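You operate a simulated robot arm through the tools that you are given. There is no shell and no other tool.

The job below is to be done with a simulated robot arm. You get a single attempt, and the scene is never put back.

JOB
Swap the fume box's used grey filter for the new blue one.
Fine: fan off first, grey filter on the bed of the bar press, drawer shut, fan on again.
Where things are to end (x, y in the base frame): grey filter within 60 mm of [640, -230].

Only the result counts: the job must be done as asked and must still hold three seconds after the hand-in. Knocking over, shifting, dropping, spilling or breaking anything else fails it.

ROBOT AND FRAMES
A 6-joint arm with a two-finger parallel gripper, fixed in place. Base frame: the origin is on the floor under the middle of its stand, x ahead of it, y to its left, z up. Readings come in mm, rad, newtons and seconds.
With the tool pointing down near the work surface it reaches from about 100 to 600 mm from the base axis. Its first joint turns from -1.152 to 1.152 rad. Payload 2.45 kg.
The tool frame sits at the grasp point between the pads (the TCP): z along the fingers, y along the line on which they close. The tips reach 24 mm beyond it. The gripper opens to 68 mm. The fingers are 17 mm wide and 10 mm thick; the gripper's body (40 by 70 mm) begins 41 mm behind the TCP.
Orientation is that of the tool frame in the base frame, as a unit quaternion [w, x, y, z]. With the fingers straight down and closing along the base's y, the tool's x points along the base's -x, its y along +y and its z along -z.

CONTROLS
- The arm moves only by the tool play_rows. Its argument "plan" is a list of rows, each a list of 3 entries, a list of its own where there are three numbers: the shift along the base's x, y, z in mm, then the turn, a rotation vector about the base's x, y, z in rad, then the closure, from 0 (fully open) to 1 (shut). In form: [[[dx, dy, dz], [wx, wy, wz], fingers], ...]. A call has 1 to 20 rows; each row is the pose to reach, as a shift and turn from the pose commanded when the call began. Rows are played at 5 a second. More than 50 mm and 0.15 rad between two rows, or a gripper value outside its range, and nothing of the call is played. A pose out of reach is approached as far as the arm can. The call stops where the force on the tool passes 40 N (or 10 N more than at its start, if that is more) or the arm is blocked; 0.2 s more then pass. Each finger travels about 108 mm/s and halts on what it meets, pressing with about 35 N; the grip force reading is that of the motor and also rises with nothing between the fingers. The clock runs only during rows and for 0.2 s after the last one: add rows that repeat a pose to give the fingers time. The reply holds the time, the measured pose of the TCP, the force on the tool along the base axes, the opening and the grip force, in the units named above and with some noise, with the torque about the TCP (base axes, N m) and any sound that the robot's microphone picked up, and new pictures: "show" is both (left out), scene, wrist or none.
- Cameras (640 x 400 px; columns grow to the right, rows downward): "scene" is fixed at [136.6, 405.4, 1447.4]; the picture's right is [-0.95, -0.32, 0.00], its down [-0.24, 0.70, -0.67] and it looks along [0.21, -0.64, -0.74] (base axes); focal length 351 px, centre (320, 200). "wrist" rides on the gripper at [84, 11, -75] in the tool frame; the picture's right is [-0.13, 0.99, 0.00], its down [-0.60, -0.08, -0.79] and it looks along [-0.79, -0.10, 0.61] (tool axes); focal length 251 px, centre (320, 200). There is no depth. A picture from a camera that has moved, and an enlarged one, comes with that camera's place and axes in the base frame and with its lens.
- zoom(camera, box): a new picture of the part [left, top, right, bottom] of that camera's present view, enlarged. It takes no simulated time.
- sign_off(): hands the job in; it is judged then, once.

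Places have to be worked out from the pictures, the camera data and where the tool is seen. Open the gripper and draw the arm clear of the work before you hand the job in, unless the task says otherwise.

The tools are called after "Call:" as a command line: name --argument value ..., lists and objects as JSON in quotes. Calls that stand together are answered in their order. play_rows: Moves the arm, as the interface text tells. Its arguments: {"type":"object","properties":{"plan":{"type":"array","items":{"type":"array"}},"show":{"type":"string","enum":["both","scene","wrist","none"]}},"required":["plan"]} The other tools are called the same way: zoom (camera, box) takes an enlarged picture of a part of a camera's view; sign_off () hands the job in.

At the start:

```text
time_s: 0.0
ee_pos: [392.9, -186.8, 1020.8]
ee_rot: [0.001, 0.0, 1.0, 0.0]
contact_force: [0.9, 0.1, -0.1]
ft_torque: [-0.02, -0.02, -0.02]
opening: 67.9
gripper_force: 0.1
```

scene: 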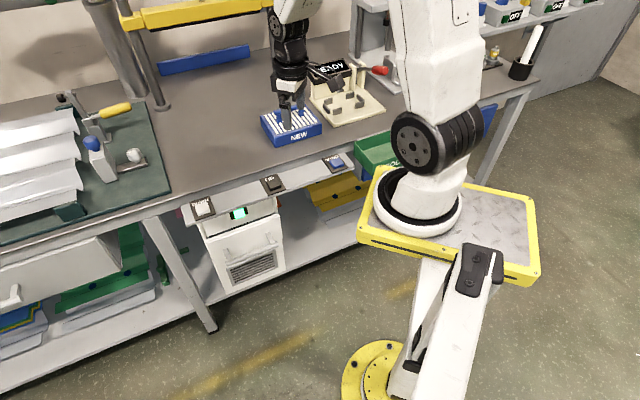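
wrist: 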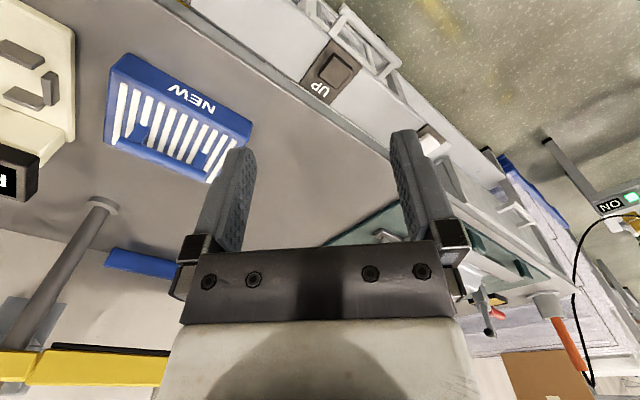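

I start by examining the scene in enlarged pictures to find the fume box, its switch, the drawer, the press and the filters.

Call:
zoom --camera "scene" --box '[160, 140, 400, 300]'

Call:
zoom --camera "scene" --box '[230, 0, 550, 200]'

Call:
zoom --camera "scene" --box '[0, 60, 240, 220]'

Call:
zoom --camera "wrist" --box '[0, 0, 320, 200]'

Call:
zoom --camera "wrist" --box '[320, 0, 640, 400]'

```text
2.50 times, centred on (280, 220) of scene
camera zoom: at [136.6, 405.4, 1447.4], right [-0.95, -0.32, 0.0], down [-0.24, 0.7, -0.67], along [0.21, -0.64, -0.74], focal length 878 px, centre (420, 150)
```

zoom: 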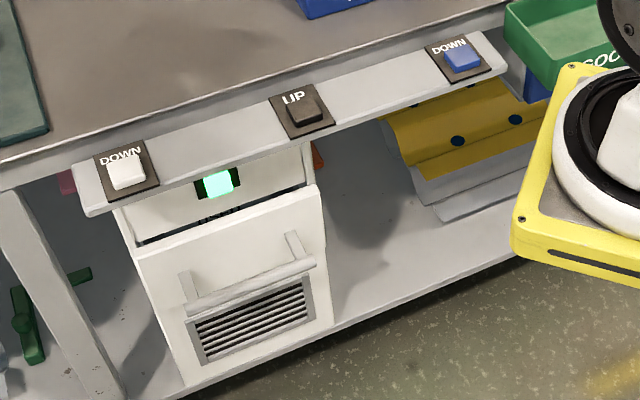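

```text
2.00 times, centred on (390, 100) of scene
camera zoom: at [136.6, 405.4, 1447.4], right [-0.95, -0.32, 0.0], down [-0.24, 0.7, -0.67], along [0.21, -0.64, -0.74], focal length 702 px, centre (180, 400)
```

zoom: 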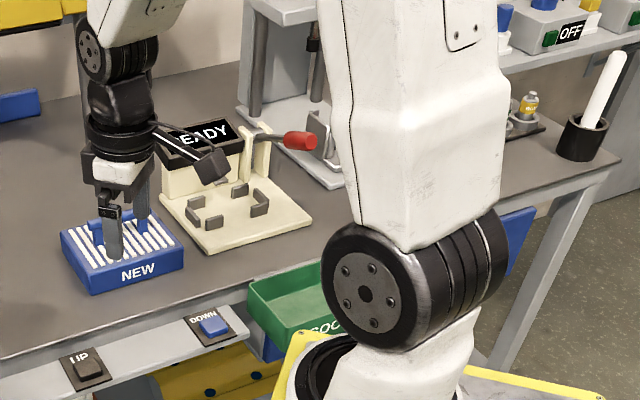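

```text
2.50 times, centred on (120, 140) of scene
camera zoom: at [136.6, 405.4, 1447.4], right [-0.95, -0.32, 0.0], down [-0.24, 0.7, -0.67], along [0.21, -0.64, -0.74], focal length 878 px, centre (820, 350)
```

zoom: 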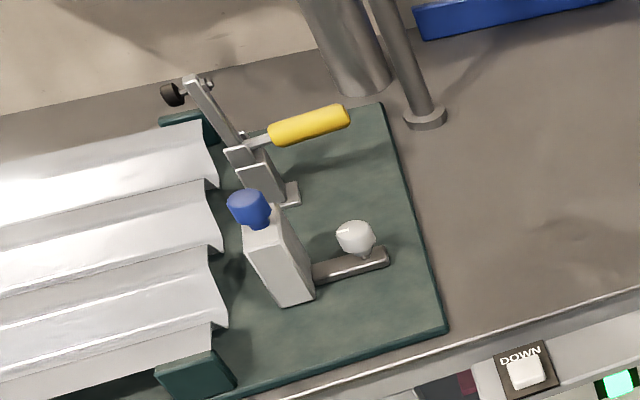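

```text
2.00 times, centred on (160, 100) of wrist
camera zoom: at [309.8, -178.0, 1095.7], right [0.13, 0.99, 0.0], down [0.6, -0.08, 0.79], along [0.79, -0.1, -0.61], focal length 503 px, centre (640, 400)
```

zoom: 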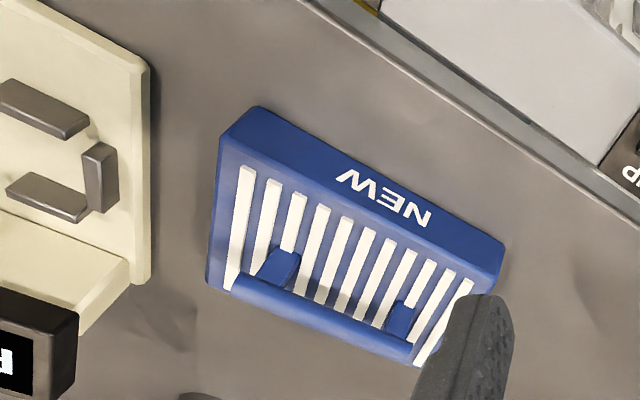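

```text
1.00 times, centred on (480, 200) of wrist (not enlarged: the box is as wide or as high as the picture)
camera zoom: at [309.8, -178.0, 1095.7], right [0.13, 0.99, 0.0], down [0.6, -0.08, 0.79], along [0.79, -0.1, -0.61], focal length 251 px, centre (160, 200)
```

zoom: 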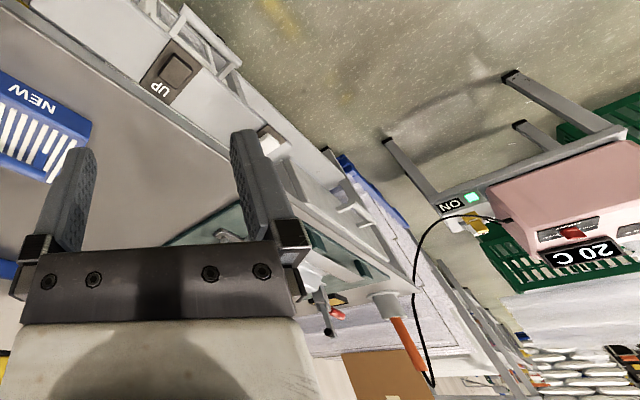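

The bench seems rotated about 42° in the base frame, and the fume box with its green lamp and drawer is under its edge, below three controls. I zoom in closer on the controls, the drawer and the yellow press bar.

Call:
zoom --camera "scene" --box '[180, 180, 260, 230]'

Call:
zoom --camera "scene" --box '[240, 145, 368, 225]'

Call:
zoom --camera "scene" --box '[190, 210, 302, 280]'

Call:
zoom --camera "scene" --box '[100, 0, 292, 120]'

Call:
zoom --camera "scene" --box '[340, 0, 640, 188]'

Call:
zoom --camera "scene" --box '[0, 180, 240, 330]'

Call:
zoom --camera "wrist" --box '[260, 0, 420, 100]'

Call:
zoom --camera "wrist" --box '[0, 180, 200, 400]'

Call:
zoom --camera "wrist" --box '[400, 100, 600, 225]'

```text
8.00 times, centred on (220, 205) of scene
camera zoom: at [136.6, 405.4, 1447.4], right [-0.95, -0.32, 0.0], down [-0.24, 0.7, -0.67], along [0.21, -0.64, -0.74], focal length 2810 px, centre (1120, 160)
```

zoom: 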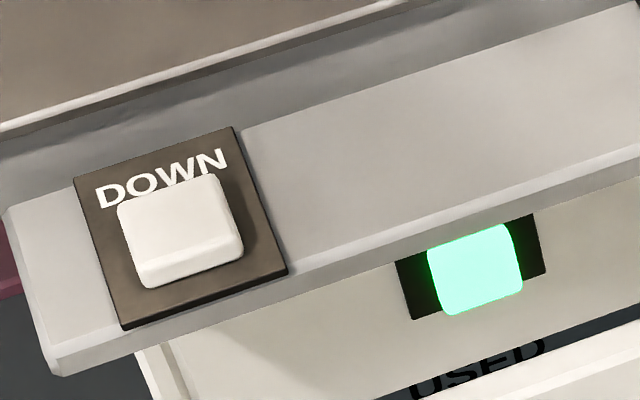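

```text
5.00 times, centred on (304, 185) of scene
camera zoom: at [136.6, 405.4, 1447.4], right [-0.95, -0.32, 0.0], down [-0.24, 0.7, -0.67], along [0.21, -0.64, -0.74], focal length 1756 px, centre (400, 275)
```

zoom: 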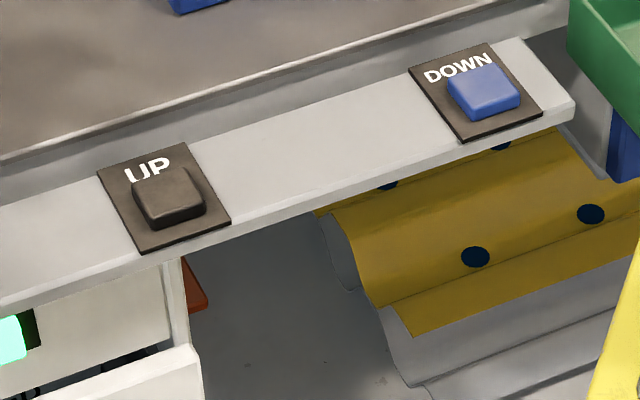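

```text
5.71 times, centred on (246, 245) of scene
camera zoom: at [136.6, 405.4, 1447.4], right [-0.95, -0.32, 0.0], down [-0.24, 0.7, -0.67], along [0.21, -0.64, -0.74], focal length 2007 px, centre (743, -57)
```

zoom: 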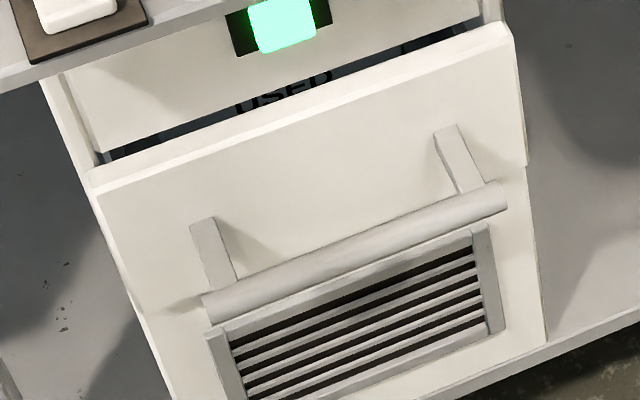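

```text
3.33 times, centred on (196, 60) of scene
camera zoom: at [136.6, 405.4, 1447.4], right [-0.95, -0.32, 0.0], down [-0.24, 0.7, -0.67], along [0.21, -0.64, -0.74], focal length 1171 px, centre (733, 667)
```

zoom: 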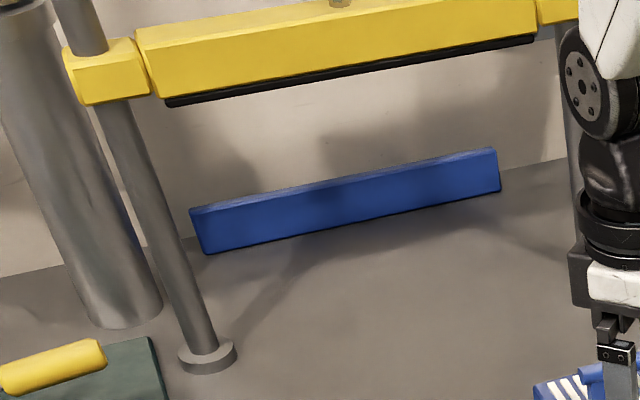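

```text
2.13 times, centred on (490, 94) of scene
camera zoom: at [136.6, 405.4, 1447.4], right [-0.95, -0.32, 0.0], down [-0.24, 0.7, -0.67], along [0.21, -0.64, -0.74], focal length 747 px, centre (-42, 426)
```

zoom: 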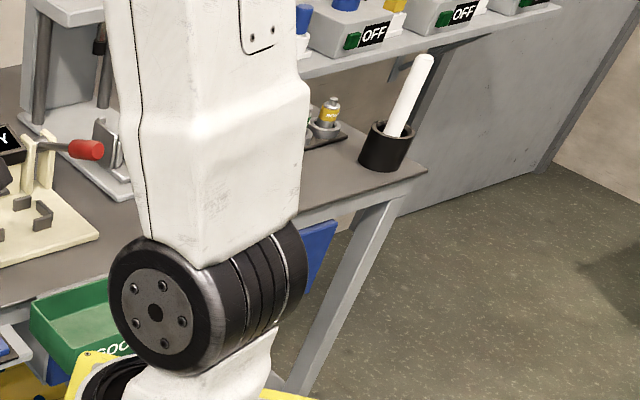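

```text
2.67 times, centred on (120, 255) of scene
camera zoom: at [136.6, 405.4, 1447.4], right [-0.95, -0.32, 0.0], down [-0.24, 0.7, -0.67], along [0.21, -0.64, -0.74], focal length 937 px, centre (853, 53)
```

zoom: 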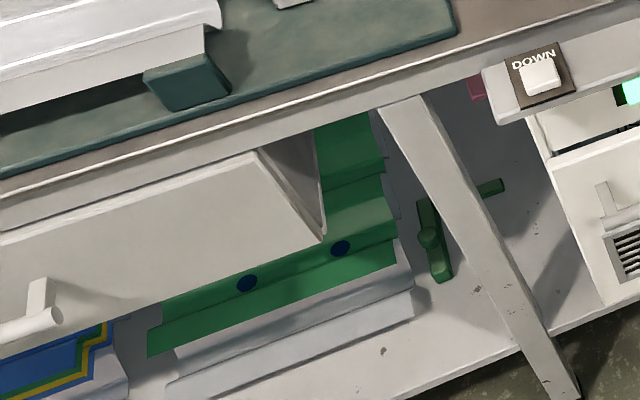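

```text
4.00 times, centred on (340, 50) of wrist
camera zoom: at [309.8, -178.0, 1095.7], right [0.13, 0.99, 0.0], down [0.6, -0.08, 0.79], along [0.79, -0.1, -0.61], focal length 1006 px, centre (240, 800)
```

zoom: 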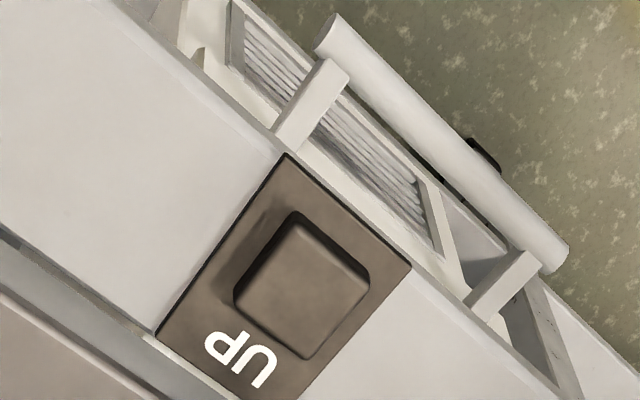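

```text
1.82 times, centred on (100, 290) of wrist
camera zoom: at [309.8, -178.0, 1095.7], right [0.13, 0.99, 0.0], down [0.6, -0.08, 0.79], along [0.79, -0.1, -0.61], focal length 457 px, centre (720, 36)
```

zoom: 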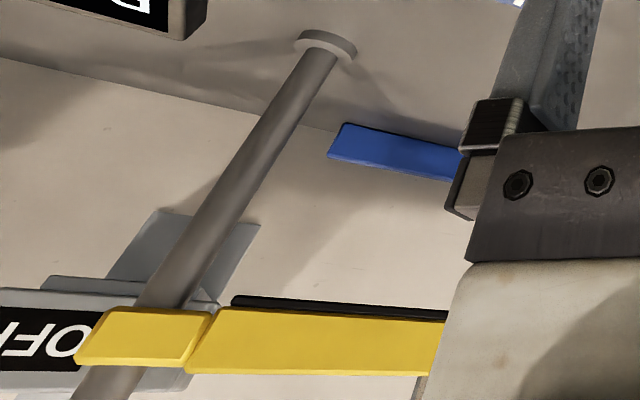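

```text
3.20 times, centred on (500, 162) of wrist
camera zoom: at [309.8, -178.0, 1095.7], right [0.13, 0.99, 0.0], down [0.6, -0.08, 0.79], along [0.79, -0.1, -0.61], focal length 805 px, centre (-256, 320)
```

zoom: 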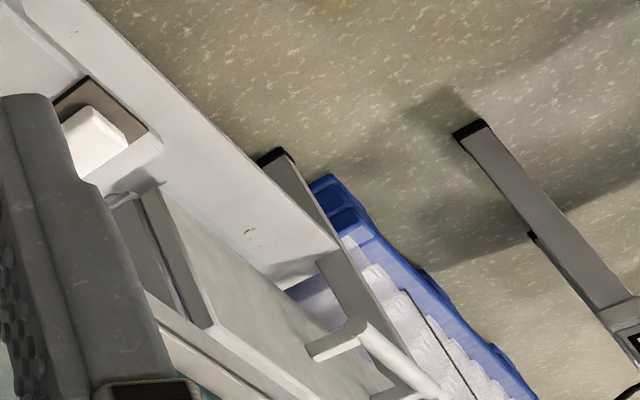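

The zoom seems to render beyond the frame, so I try wider boxes to see the parts of the scene out of view, especially the press bed and what each button is wired to.

Call:
zoom --camera "scene" --box '[100, -200, 420, 0]'

Call:
zoom --camera "wrist" --box '[-320, 0, 320, 400]'

Call:
zoom --camera "wrist" --box '[100, -300, 500, 100]'

```text
refused: -200 is not a number from 0 to 400
```

```text
refused: -320 is not a number from 0 to 640
```

```text
refused: -300 is not a number from 0 to 400
```

Out-of-range numbers are refused, but slim boxes at the edges are centred there and will show beyond the frame.

Call:
zoom --camera "scene" --box '[0, 0, 640, 10]'

Call:
zoom --camera "scene" --box '[0, 0, 10, 400]'

Call:
zoom --camera "wrist" --box '[0, 0, 10, 400]'

Call:
zoom --camera "wrist" --box '[0, 0, 640, 10]'

Call:
zoom --camera "wrist" --box '[630, 0, 640, 400]'

```text
1.00 times, centred on (320, 5) of scene (not enlarged: the box is as wide or as high as the picture)
camera zoom: at [136.6, 405.4, 1447.4], right [-0.95, -0.32, 0.0], down [-0.24, 0.7, -0.67], along [0.21, -0.64, -0.74], focal length 351 px, centre (320, 395)
```

zoom: 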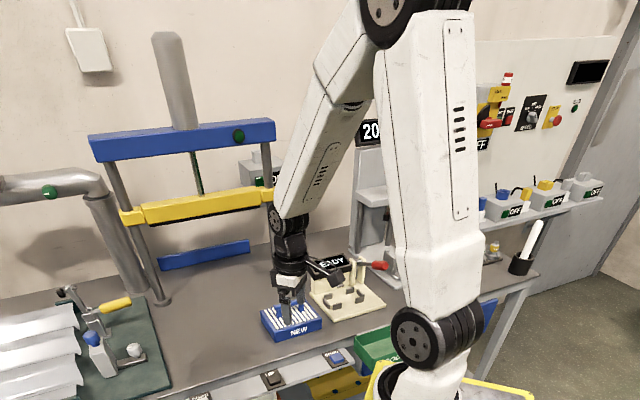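

```text
1.00 times, centred on (5, 200) of scene (not enlarged: the box is as wide or as high as the picture)
camera zoom: at [136.6, 405.4, 1447.4], right [-0.95, -0.32, 0.0], down [-0.24, 0.7, -0.67], along [0.21, -0.64, -0.74], focal length 351 px, centre (635, 200)
```

zoom: 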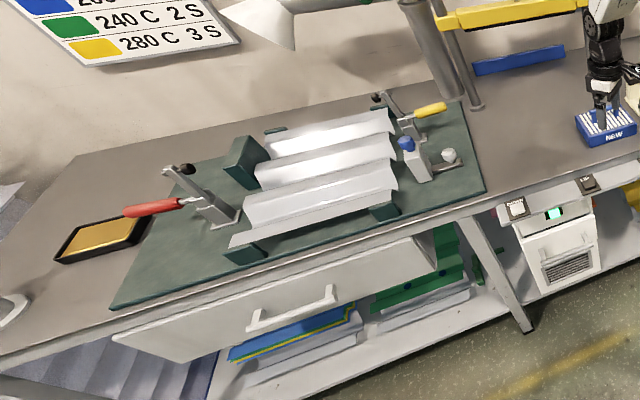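

```text
1.00 times, centred on (5, 200) of wrist (not enlarged: the box is as wide or as high as the picture)
camera zoom: at [309.8, -178.0, 1095.7], right [0.13, 0.99, 0.0], down [0.6, -0.08, 0.79], along [0.79, -0.1, -0.61], focal length 251 px, centre (635, 200)
```

zoom: 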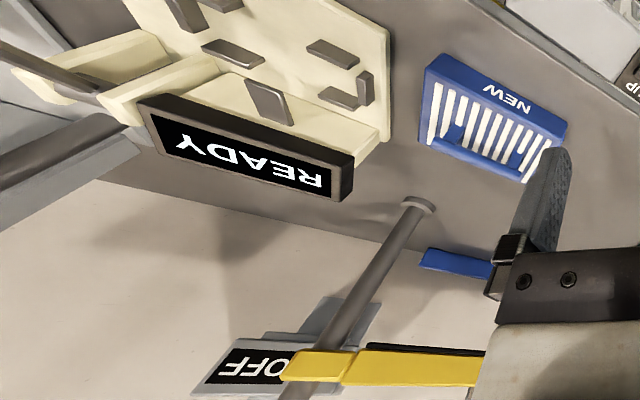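

```text
1.00 times, centred on (320, 5) of wrist (not enlarged: the box is as wide or as high as the picture)
camera zoom: at [309.8, -178.0, 1095.7], right [0.13, 0.99, 0.0], down [0.6, -0.08, 0.79], along [0.79, -0.1, -0.61], focal length 251 px, centre (320, 395)
```

zoom: 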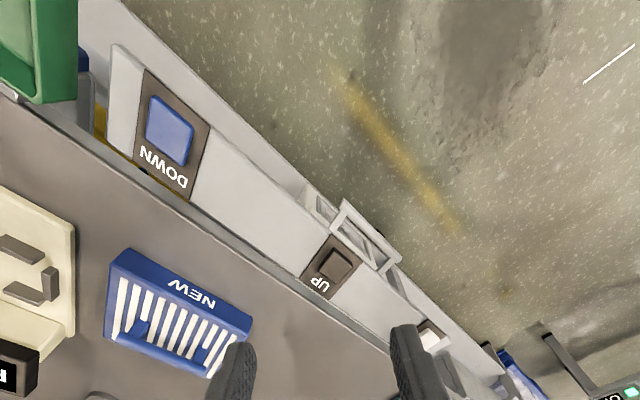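

```text
1.00 times, centred on (635, 200) of wrist (not enlarged: the box is as wide or as high as the picture)
camera zoom: at [309.8, -178.0, 1095.7], right [0.13, 0.99, 0.0], down [0.6, -0.08, 0.79], along [0.79, -0.1, -0.61], focal length 251 px, centre (5, 200)
```

zoom: 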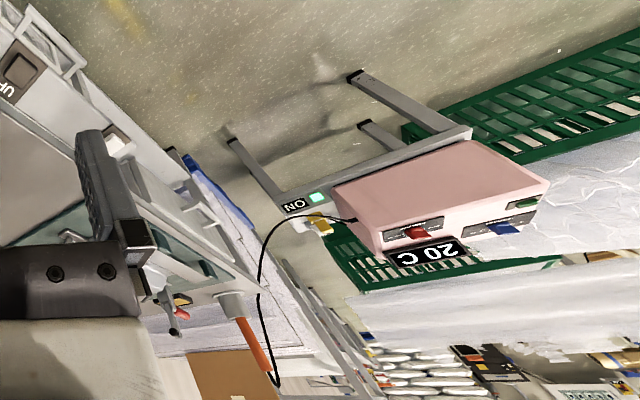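

The wide views show the bar press (blue head, yellow bar, two columns) and the fume box under the bench; I triangulate the UP button near (458,-178,791), the NEW label near (448,-342,831), and the drawer handle bar from (458,-154) to (579,-44) at z≈550. Now I look at the arm's own base to understand its reach.

Call:
zoom --camera "scene" --box '[340, 130, 560, 400]'

Call:
zoom --camera "scene" --box '[0, 390, 640, 400]'

Call:
zoom --camera "wrist" --box '[280, 0, 440, 20]'

```text
1.48 times, centred on (450, 265) of scene
camera zoom: at [136.6, 405.4, 1447.4], right [-0.95, -0.32, 0.0], down [-0.24, 0.7, -0.67], along [0.21, -0.64, -0.74], focal length 520 px, centre (127, 104)
```

zoom: 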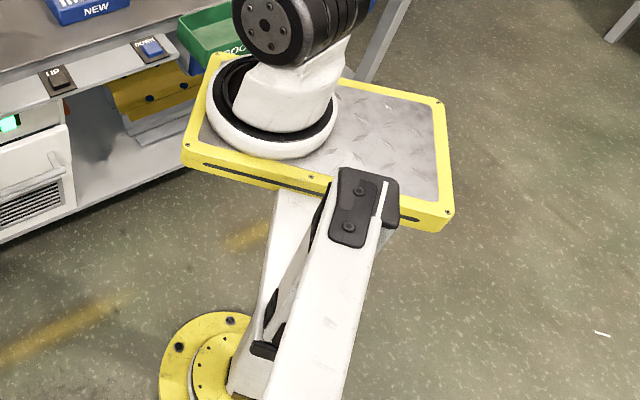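

```text
1.00 times, centred on (320, 395) of scene (not enlarged: the box is as wide or as high as the picture)
camera zoom: at [136.6, 405.4, 1447.4], right [-0.95, -0.32, 0.0], down [-0.24, 0.7, -0.67], along [0.21, -0.64, -0.74], focal length 351 px, centre (320, 5)
```

zoom: 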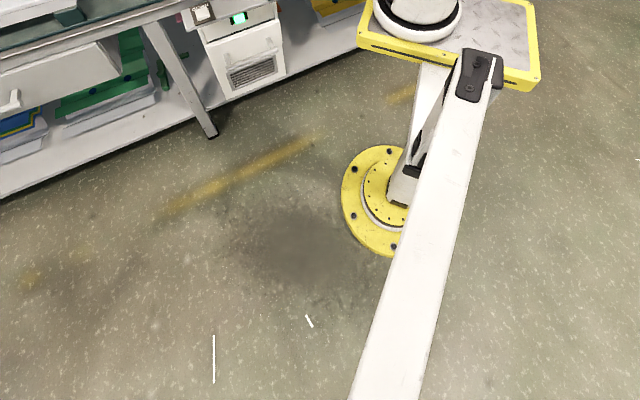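

```text
4.00 times, centred on (360, 10) of wrist
camera zoom: at [309.8, -178.0, 1095.7], right [0.13, 0.99, 0.0], down [0.6, -0.08, 0.79], along [0.79, -0.1, -0.61], focal length 1006 px, centre (160, 960)
```

zoom: 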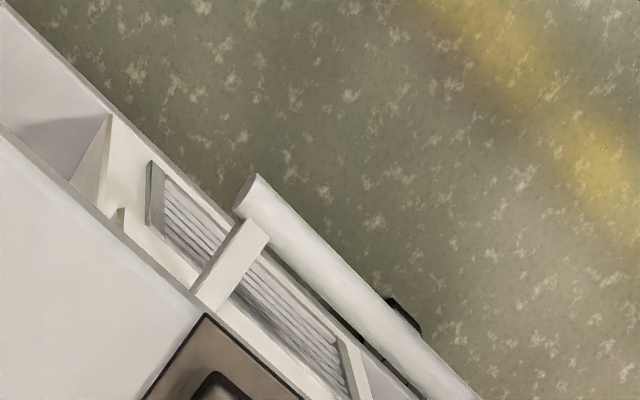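

The control strip overhangs the fume box, so I need a frontal view from below it. I turn the tool by -0.84 rad about z (so the wrist camera looks square at the bench front) and move it to about (390, 42, 830), in free space ahead of the box.

Call:
play_rows --plan '[[[0, 23, -19], [0, 0, -0.084], 0], [[0, 46, -38], [0, 0, -0.168], 0], [[0, 69, -57], [0, 0, -0.252], 0], [[0, 92, -76], [0, 0, -0.336], 0], [[0, 115, -95], [0, 0, -0.42], 0], [[0, 138, -114], [0, 0, -0.504], 0], [[0, 161, -133], [0, 0, -0.588], 0], [[0, 184, -152], [0, 0, -0.672], 0], [[0, 207, -171], [0, 0, -0.756], 0], [[0, 229, -190], [0, 0, -0.838], 0], [[0, 229, -190], [0, 0, -0.838], 0]]' --show "both"

```text
time_s: 2.4
ee_pos: [390.7, 40.2, 828.9]
ee_rot: [0.0, 0.407, 0.914, 0.0]
contact_force: [-0.6, -0.2, -0.3]
ft_torque: [0.0, 0.0, 0.0]
opening: 68.1
gripper_force: 0.0
camera wrist: at [343.8, 109.5, 903.6], right [0.82, 0.57, 0.0], down [0.35, -0.5, 0.79], along [0.45, -0.65, -0.61], focal length 251 px, centre (320, 200)
```

scene: 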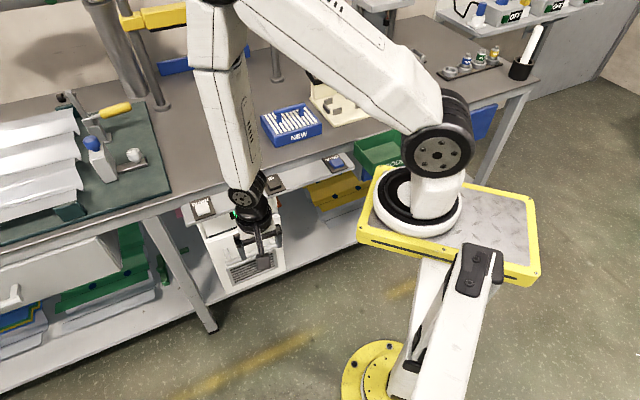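
wrist: 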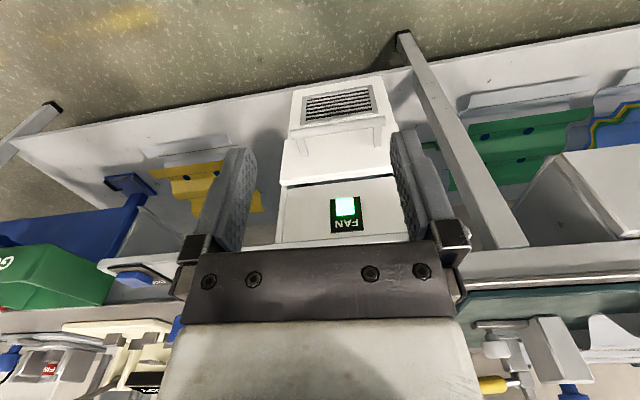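

The wrist view shows a "FAN" plate with a lit green button on the fume box's front panel: that is the fan switch. I zoom in on it and on the drawer.

Call:
zoom --camera "wrist" --box '[270, 70, 430, 250]'

Call:
zoom --camera "wrist" --box '[310, 180, 390, 240]'

Call:
zoom --camera "scene" --box '[240, 80, 380, 160]'

Call:
zoom --camera "scene" --box '[180, 130, 300, 300]'

```text
2.22 times, centred on (350, 160) of wrist
camera zoom: at [343.8, 109.5, 903.6], right [0.82, 0.57, 0.0], down [0.35, -0.5, 0.79], along [0.45, -0.65, -0.61], focal length 559 px, centre (253, 289)
```

zoom: 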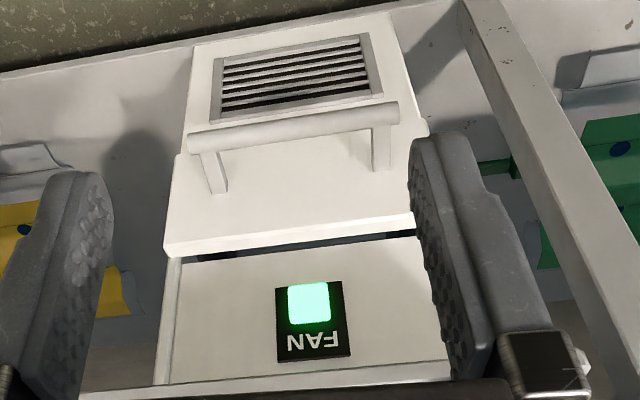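

```text
6.67 times, centred on (350, 210) of wrist
camera zoom: at [343.8, 109.5, 903.6], right [0.82, 0.57, 0.0], down [0.35, -0.5, 0.79], along [0.45, -0.65, -0.61], focal length 1676 px, centre (120, 133)
```

zoom: 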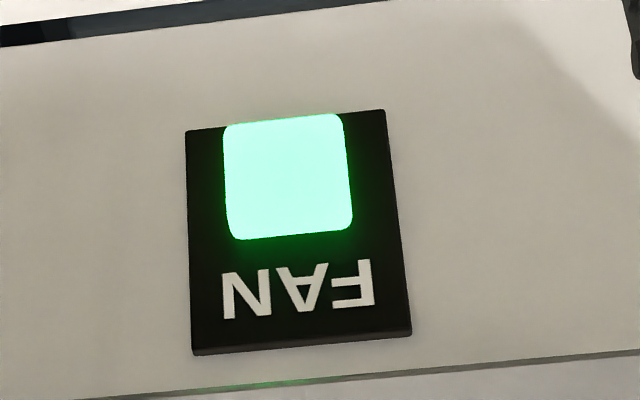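

```text
4.57 times, centred on (310, 120) of scene
camera zoom: at [136.6, 405.5, 1447.4], right [-0.95, -0.32, 0.0], down [-0.24, 0.7, -0.67], along [0.21, -0.64, -0.74], focal length 1606 px, centre (366, 566)
```

zoom: 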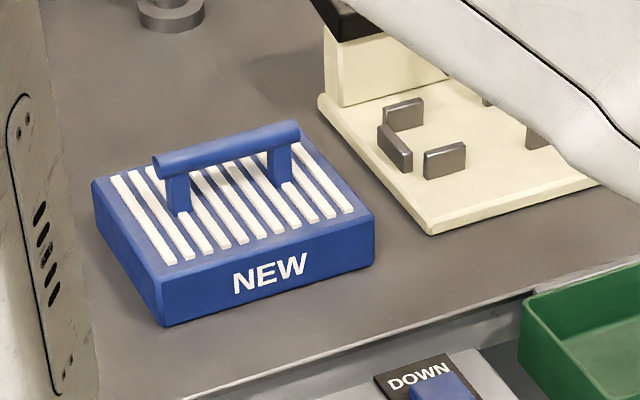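

```text
2.35 times, centred on (240, 215) of scene
camera zoom: at [136.6, 405.5, 1447.4], right [-0.95, -0.32, 0.0], down [-0.24, 0.7, -0.67], along [0.21, -0.64, -0.74], focal length 826 px, centre (508, 165)
```

zoom: 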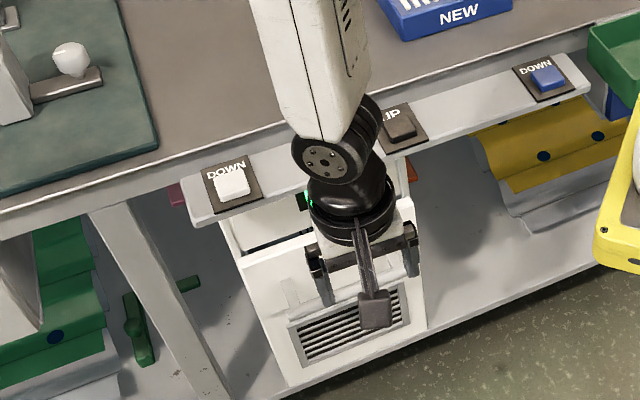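

The label confirms the fan button; with refined camera axes the bench front runs at exactly 45° in the base frame (edge direction (0.707,0.707), inward normal n=(0.707,-0.707)). The fan button sits near e≈300, n≈500, z≈663 and the handle bar near e=300, n=440, z=542. I align the tool to 45° and lower to n=300, z=740 for a second viewpoint.

Call:
play_rows --plan '[[[10, -12, -30], [0, 0, 0.018], 0], [[22, -26, -60], [0, 0, 0.036], 0], [[33.6, -40.2, -88.9], [0, 0, 0.0526], 0], [[33.6, -40.2, -88.9], [0, 0, 0.0526], 1], [[33.6, -40.2, -88.9], [0, 0, 0.0526], 1], [[33.6, -40.2, -88.9], [0, 0, 0.0526], 1]]' --show "both"

Call:
zoom --camera "wrist" --box '[220, 60, 420, 240]'

```text
time_s: 3.8
ee_pos: [428.5, 0.1, 739.3]
ee_rot: [0.0, 0.382, 0.924, 0.0]
contact_force: [-0.3, 0.2, -0.3]
ft_torque: [-0.02, 0.01, 0.0]
opening: 0.2
gripper_force: 23.6
camera wrist: at [377.4, 67.7, 814.0], right [0.79, 0.61, 0.0], down [0.37, -0.48, 0.79], along [0.48, -0.63, -0.61], focal length 251 px, centre (320, 200)
```

scene: 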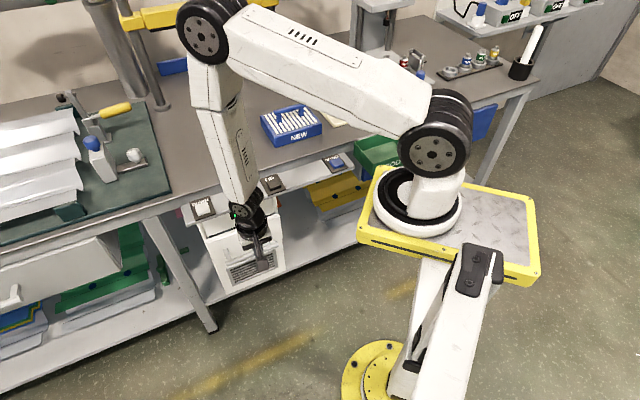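
wrist: 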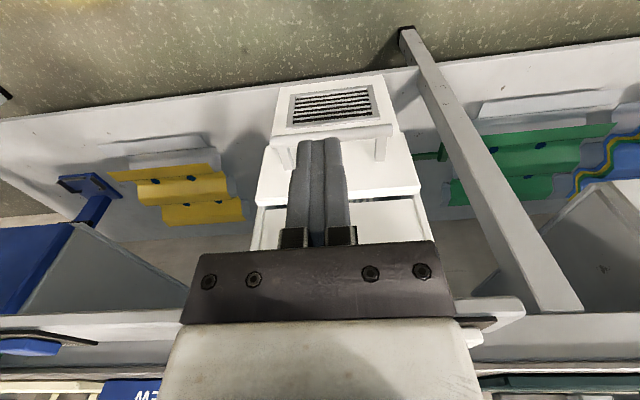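

```text
2.22 times, centred on (320, 150) of wrist
camera zoom: at [377.4, 67.7, 814.0], right [0.79, 0.61, 0.0], down [0.37, -0.48, 0.79], along [0.48, -0.63, -0.61], focal length 559 px, centre (320, 311)
```

zoom: 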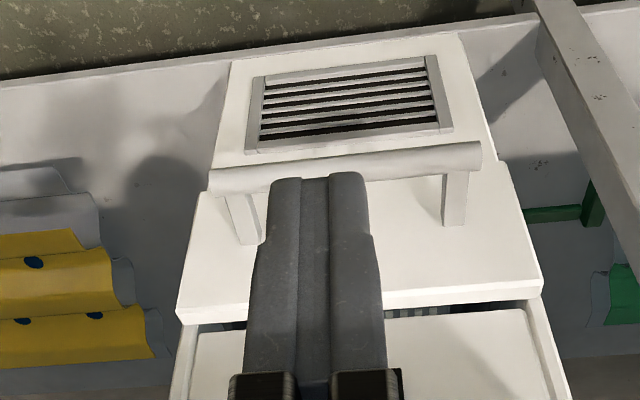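

The drawer, handle and box line up as computed, and the fingers are now closed. I next tilt the tool 90° about the edge direction so the fingers point horizontally at the fume box, staying well in front of the strip.

Call:
play_rows --plan '[[[0, 0, -4], [-0.101, -0.101, 0], 1], [[0, 0, -8], [-0.202, -0.202, 0], 1], [[0, 0, -12], [-0.303, -0.303, 0], 1], [[0, 0, -16], [-0.404, -0.404, 0], 1], [[0, 0, -20], [-0.505, -0.505, 0], 1], [[0, 0, -24], [-0.606, -0.606, 0], 1], [[0, 0, -28], [-0.707, -0.707, 0], 1], [[0, 0, -32], [-0.808, -0.808, 0], 1], [[0, 0, -36], [-0.909, -0.909, 0], 1], [[0, 0, -40], [-1.01, -1.01, 0], 1], [[0, 0, -45], [-1.1107, -1.1107, 0], 1], [[0, 0, -45], [-1.1107, -1.1107, 0], 1]]' --show "both"

```text
time_s: 6.4
ee_pos: [424.9, -0.1, 698.6]
ee_rot: [0.654, 0.27, 0.653, -0.271]
contact_force: [-1.0, -0.6, 0.1]
ft_torque: [0.02, 0.03, 0.02]
opening: 0.1
gripper_force: 23.5
camera wrist: at [381.8, 60.0, 613.7], right [0.7, 0.7, 0.13], down [-0.62, 0.51, 0.6], along [0.36, -0.5, 0.79], focal length 251 px, centre (320, 200)
```

scene: 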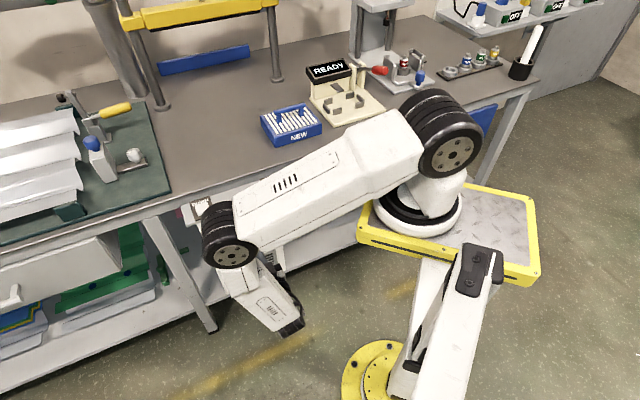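
wrist: 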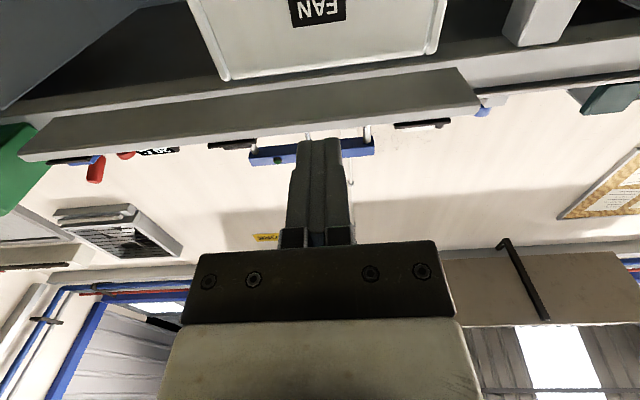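

The tool is now horizontal, pointing along n. The FAN plate is at the top edge of the wrist view, so I look there with an edge box to fix the button's place.

Call:
zoom --camera "wrist" --box '[240, 0, 400, 10]'

Call:
zoom --camera "wrist" --box '[0, 0, 640, 10]'

Call:
zoom --camera "scene" --box '[170, 170, 330, 340]'

```text
4.00 times, centred on (320, 5) of wrist
camera zoom: at [381.8, 60.0, 613.7], right [0.7, 0.7, 0.13], down [-0.62, 0.51, 0.6], along [0.36, -0.5, 0.79], focal length 1006 px, centre (320, 980)
```

zoom: 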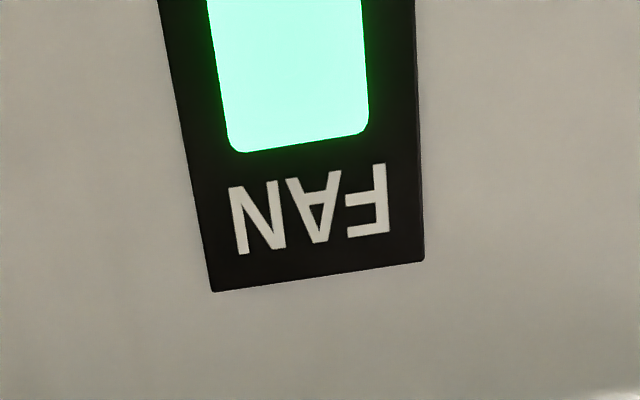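

```text
1.00 times, centred on (320, 5) of wrist (not enlarged: the box is as wide or as high as the picture)
camera zoom: at [381.8, 60.0, 613.7], right [0.7, 0.7, 0.13], down [-0.62, 0.51, 0.6], along [0.36, -0.5, 0.79], focal length 251 px, centre (320, 395)
```

zoom: 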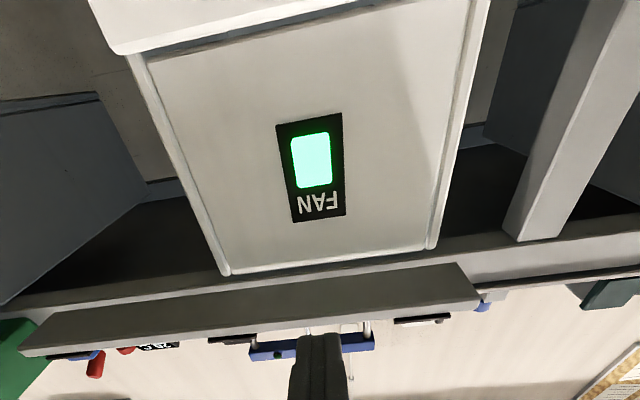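

```text
2.35 times, centred on (250, 255) of scene
camera zoom: at [136.6, 405.4, 1447.4], right [-0.95, -0.32, 0.0], down [-0.24, 0.7, -0.67], along [0.21, -0.64, -0.74], focal length 826 px, centre (485, 71)
```

zoom: 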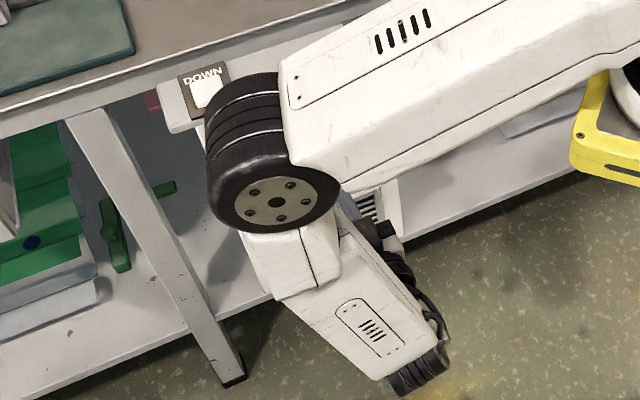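

Three views agree on the fan button at about e=299, n=508, z=658. Since the camera would pass close to the handle below, I roll the tool by -90° about n (camera to the base side, fingers closing vertically, as also needed for the handle) and lower to z≈658.

Call:
play_rows --plan '[[[0, 0, -4], [-0.101, 0.101, 0], 1], [[0, 0, -8], [-0.202, 0.202, 0], 1], [[0, 0, -12], [-0.303, 0.303, 0], 1], [[0, 0, -16], [-0.404, 0.404, 0], 1], [[0, 0, -20], [-0.505, 0.505, 0], 1], [[0, 0, -24], [-0.606, 0.606, 0], 1], [[0, 0, -28], [-0.707, 0.707, 0], 1], [[0, 0, -32], [-0.808, 0.808, 0], 1], [[0, 0, -36], [-0.909, 0.909, 0], 1], [[0, 0, -38], [-1.01, 1.01, 0], 1], [[0, 0, -40], [-1.1107, 1.1107, 0], 1], [[0, 0, -40], [-1.1107, 1.1107, 0], 1]]' --show "both"

```text
time_s: 9.0
ee_pos: [426.6, 1.4, 656.0]
ee_rot: [-0.269, 0.273, -0.653, 0.654]
contact_force: [-0.4, -0.5, 0.1]
ft_torque: [0.02, 0.0, 0.0]
opening: 0.0
gripper_force: 23.7
camera wrist: at [314.7, -6.6, 645.9], right [0.09, 0.09, -0.99], down [-0.13, 0.99, 0.08], along [0.99, 0.13, 0.1], focal length 251 px, centre (320, 200)
```

scene: 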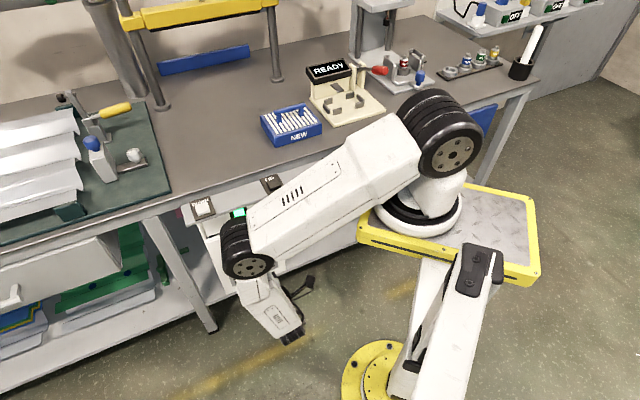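
wrist: 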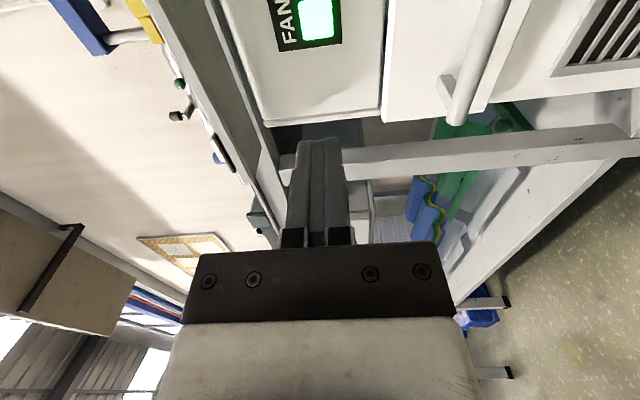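

The camera now looks along the bench front; this view too puts the button at e≈300, z≈658. I advance the closed fingers along n to just short of the button (tips at n≈494).

Call:
play_rows --plan '[[[28, -30, 1], [0, 0, 0], 1], [[57, -60, 2], [0, 0, 0], 1], [[86, -90, 2], [0, 0, 0], 1], [[104, -107, 2], [0, 0, 0], 1], [[118.8, -121.6, 2], [0, 0, 0], 1], [[118.8, -121.6, 2], [0, 0, 0], 1]]' --show "both"

Call:
zoom --camera "wrist" --box '[220, 60, 440, 260]'

```text
time_s: 10.4
ee_pos: [545.1, -122.4, 657.9]
ee_rot: [0.271, -0.272, 0.653, -0.652]
contact_force: [0.4, -0.6, 0.3]
ft_torque: [0.03, -0.02, -0.01]
opening: 0.2
gripper_force: 23.4
camera wrist: at [433.3, -129.1, 646.3], right [0.09, 0.09, -0.99], down [-0.13, 0.99, 0.08], along [0.99, 0.13, 0.1], focal length 251 px, centre (320, 200)
```

scene: 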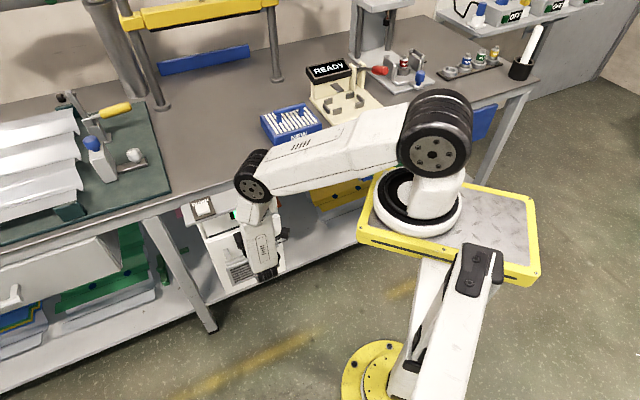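
wrist: 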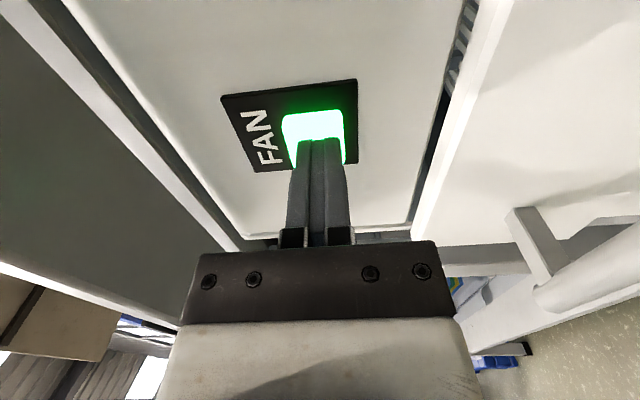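

```text
2.00 times, centred on (330, 160) of wrist
camera zoom: at [433.3, -129.1, 646.3], right [0.09, 0.09, -0.99], down [-0.13, 0.99, 0.08], along [0.99, 0.13, 0.1], focal length 503 px, centre (300, 280)
```

zoom: 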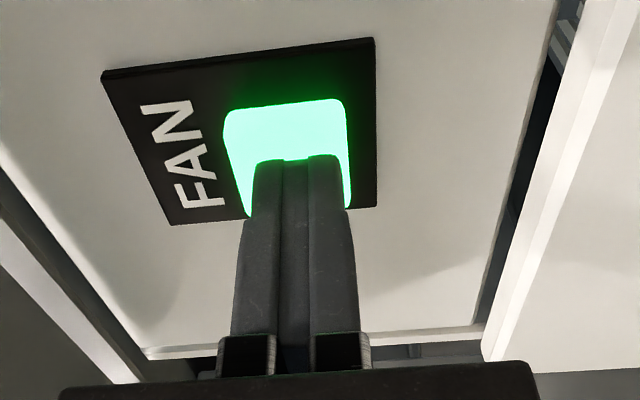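

The fingertips are centred on the button, some millimetres short of it. I creep forward along n in 3 mm steps and watch the force and the lamp.

Call:
play_rows --plan '[[[2.1, -2.1, 0], [0, 0, 0], 1], [[4.2, -4.2, 0], [0, 0, 0], 1], [[6.4, -6.4, 0], [0, 0, 0], 1], [[8.5, -8.5, 0], [0, 0, 0], 1]]' --show "wrist"

```text
time_s: 11.4
ee_pos: [550.6, -127.4, 657.4]
ee_rot: [0.269, -0.273, 0.654, -0.653]
contact_force: [-29.4, 27.4, 9.2]
ft_torque: [0.01, -0.31, -0.06]
opening: 0.0
gripper_force: 23.4
heard: click
camera wrist: at [439.9, -135.6, 646.9], right [0.09, 0.09, -0.99], down [-0.14, 0.99, 0.08], along [0.99, 0.13, 0.1], focal length 251 px, centre (320, 200)
```

wrist: 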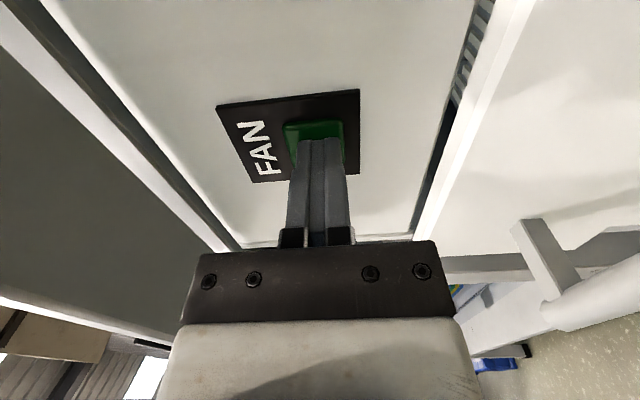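

A click was heard and the lamp went dark: the fan is off. I back straight out along -n and check that it stays off.

Call:
play_rows --plan '[[[-7, 7, 0], [0, 0, 0], 1], [[-28, 28, 0], [0, 0, 0], 1], [[-50, 50, 0], [0, 0, 0], 1], [[-75, 75, 0], [0, 0, 0], 1], [[-75, 75, 0], [0, 0, 0], 0], [[-75, 75, 0], [0, 0, 0], 0], [[-75, 75, 0], [0, 0, 0], 0]]' --show "both"

Call:
zoom --camera "wrist" --box '[0, 0, 640, 10]'

Call:
zoom --camera "wrist" --box '[380, 0, 640, 160]'

```text
time_s: 13.0
ee_pos: [481.7, -53.9, 656.6]
ee_rot: [0.271, -0.27, 0.654, -0.653]
contact_force: [-0.7, 0.8, 0.1]
ft_torque: [0.0, -0.01, 0.01]
opening: 67.9
gripper_force: 0.0
camera wrist: at [369.6, -61.1, 646.7], right [0.09, 0.09, -0.99], down [-0.13, 0.99, 0.08], along [0.99, 0.13, 0.1], focal length 251 px, centre (320, 200)
```

scene: 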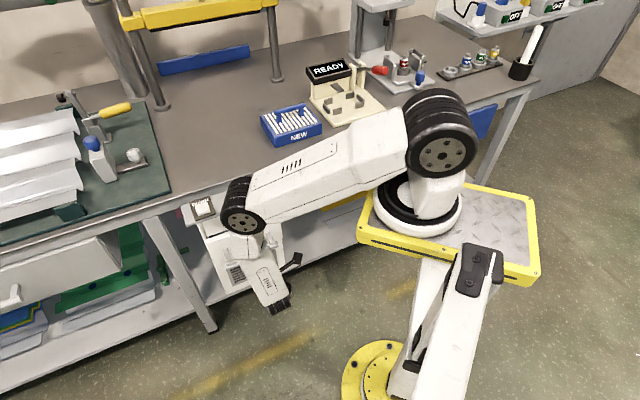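
wrist: 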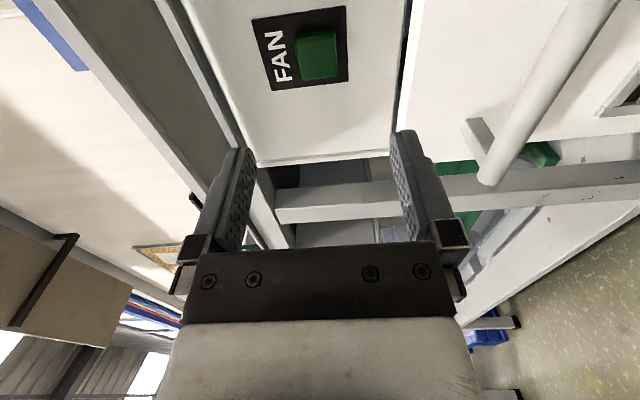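

```text
1.00 times, centred on (320, 5) of wrist (not enlarged: the box is as wide or as high as the picture)
camera zoom: at [369.6, -61.1, 646.7], right [0.09, 0.09, -0.99], down [-0.13, 0.99, 0.08], along [0.99, 0.13, 0.1], focal length 251 px, centre (320, 395)
```

zoom: 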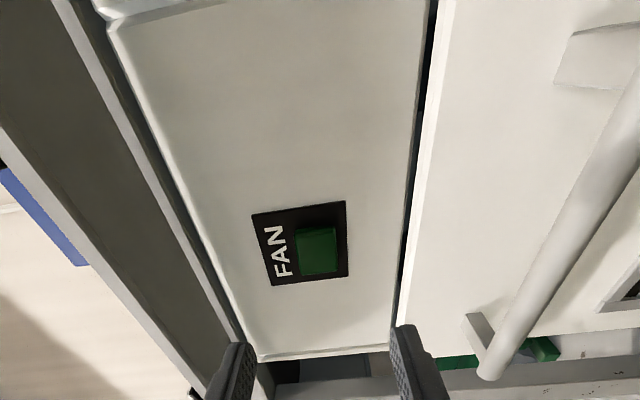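

```text
2.46 times, centred on (510, 80) of wrist
camera zoom: at [369.6, -61.1, 646.7], right [0.09, 0.09, -0.99], down [-0.13, 0.99, 0.08], along [0.99, 0.13, 0.1], focal length 619 px, centre (-148, 495)
```

zoom: 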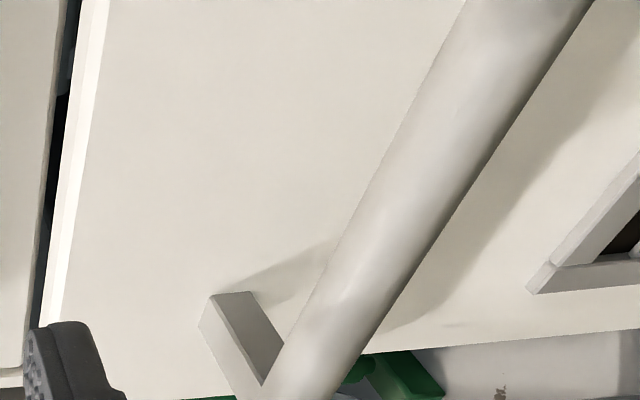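

The fan lamp stays dark after retreat. Now I lower the opened gripper to handle height (z≈543) while staying in front of the bar, to check alignment before gripping.

Call:
play_rows --plan '[[[-3, 2, -38], [0, 0, 0], 0], [[-6, 3, -76], [0, 0, 0], 0], [[-8, 4, -113], [0, 0, 0], 0], [[-8, 4, -113], [0, 0, 0], 0]]' --show "both"

Call:
zoom --camera "wrist" --box '[0, 0, 640, 10]'

```text
time_s: 13.9
ee_pos: [589.0, -17.5, 631.6]
ee_rot: [-0.338, 0.197, -0.644, 0.658]
contact_force: [0.2, 0.0, 0.0]
ft_torque: [0.02, -0.03, -0.03]
opening: 67.9
gripper_force: 0.1
stopped in row 4: the arm was blocked; the commanded pose is now the measured one
camera wrist: at [482.4, -22.4, 598.8], right [0.28, 0.15, -0.95], down [-0.15, 0.98, 0.11], along [0.95, 0.11, 0.3], focal length 251 px, centre (320, 200)
```

scene: 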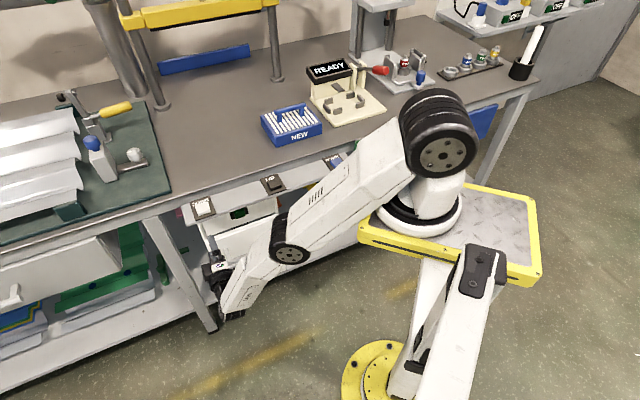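
wrist: 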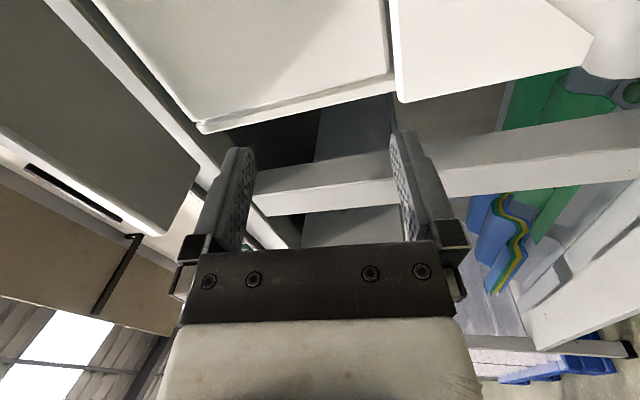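

```text
1.00 times, centred on (320, 5) of wrist (not enlarged: the box is as wide or as high as the picture)
camera zoom: at [482.4, -22.4, 598.8], right [0.28, 0.15, -0.95], down [-0.15, 0.98, 0.11], along [0.95, 0.11, 0.3], focal length 251 px, centre (320, 395)
```

zoom: 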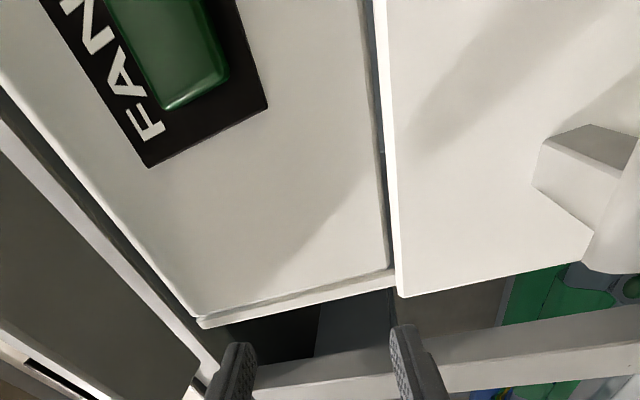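

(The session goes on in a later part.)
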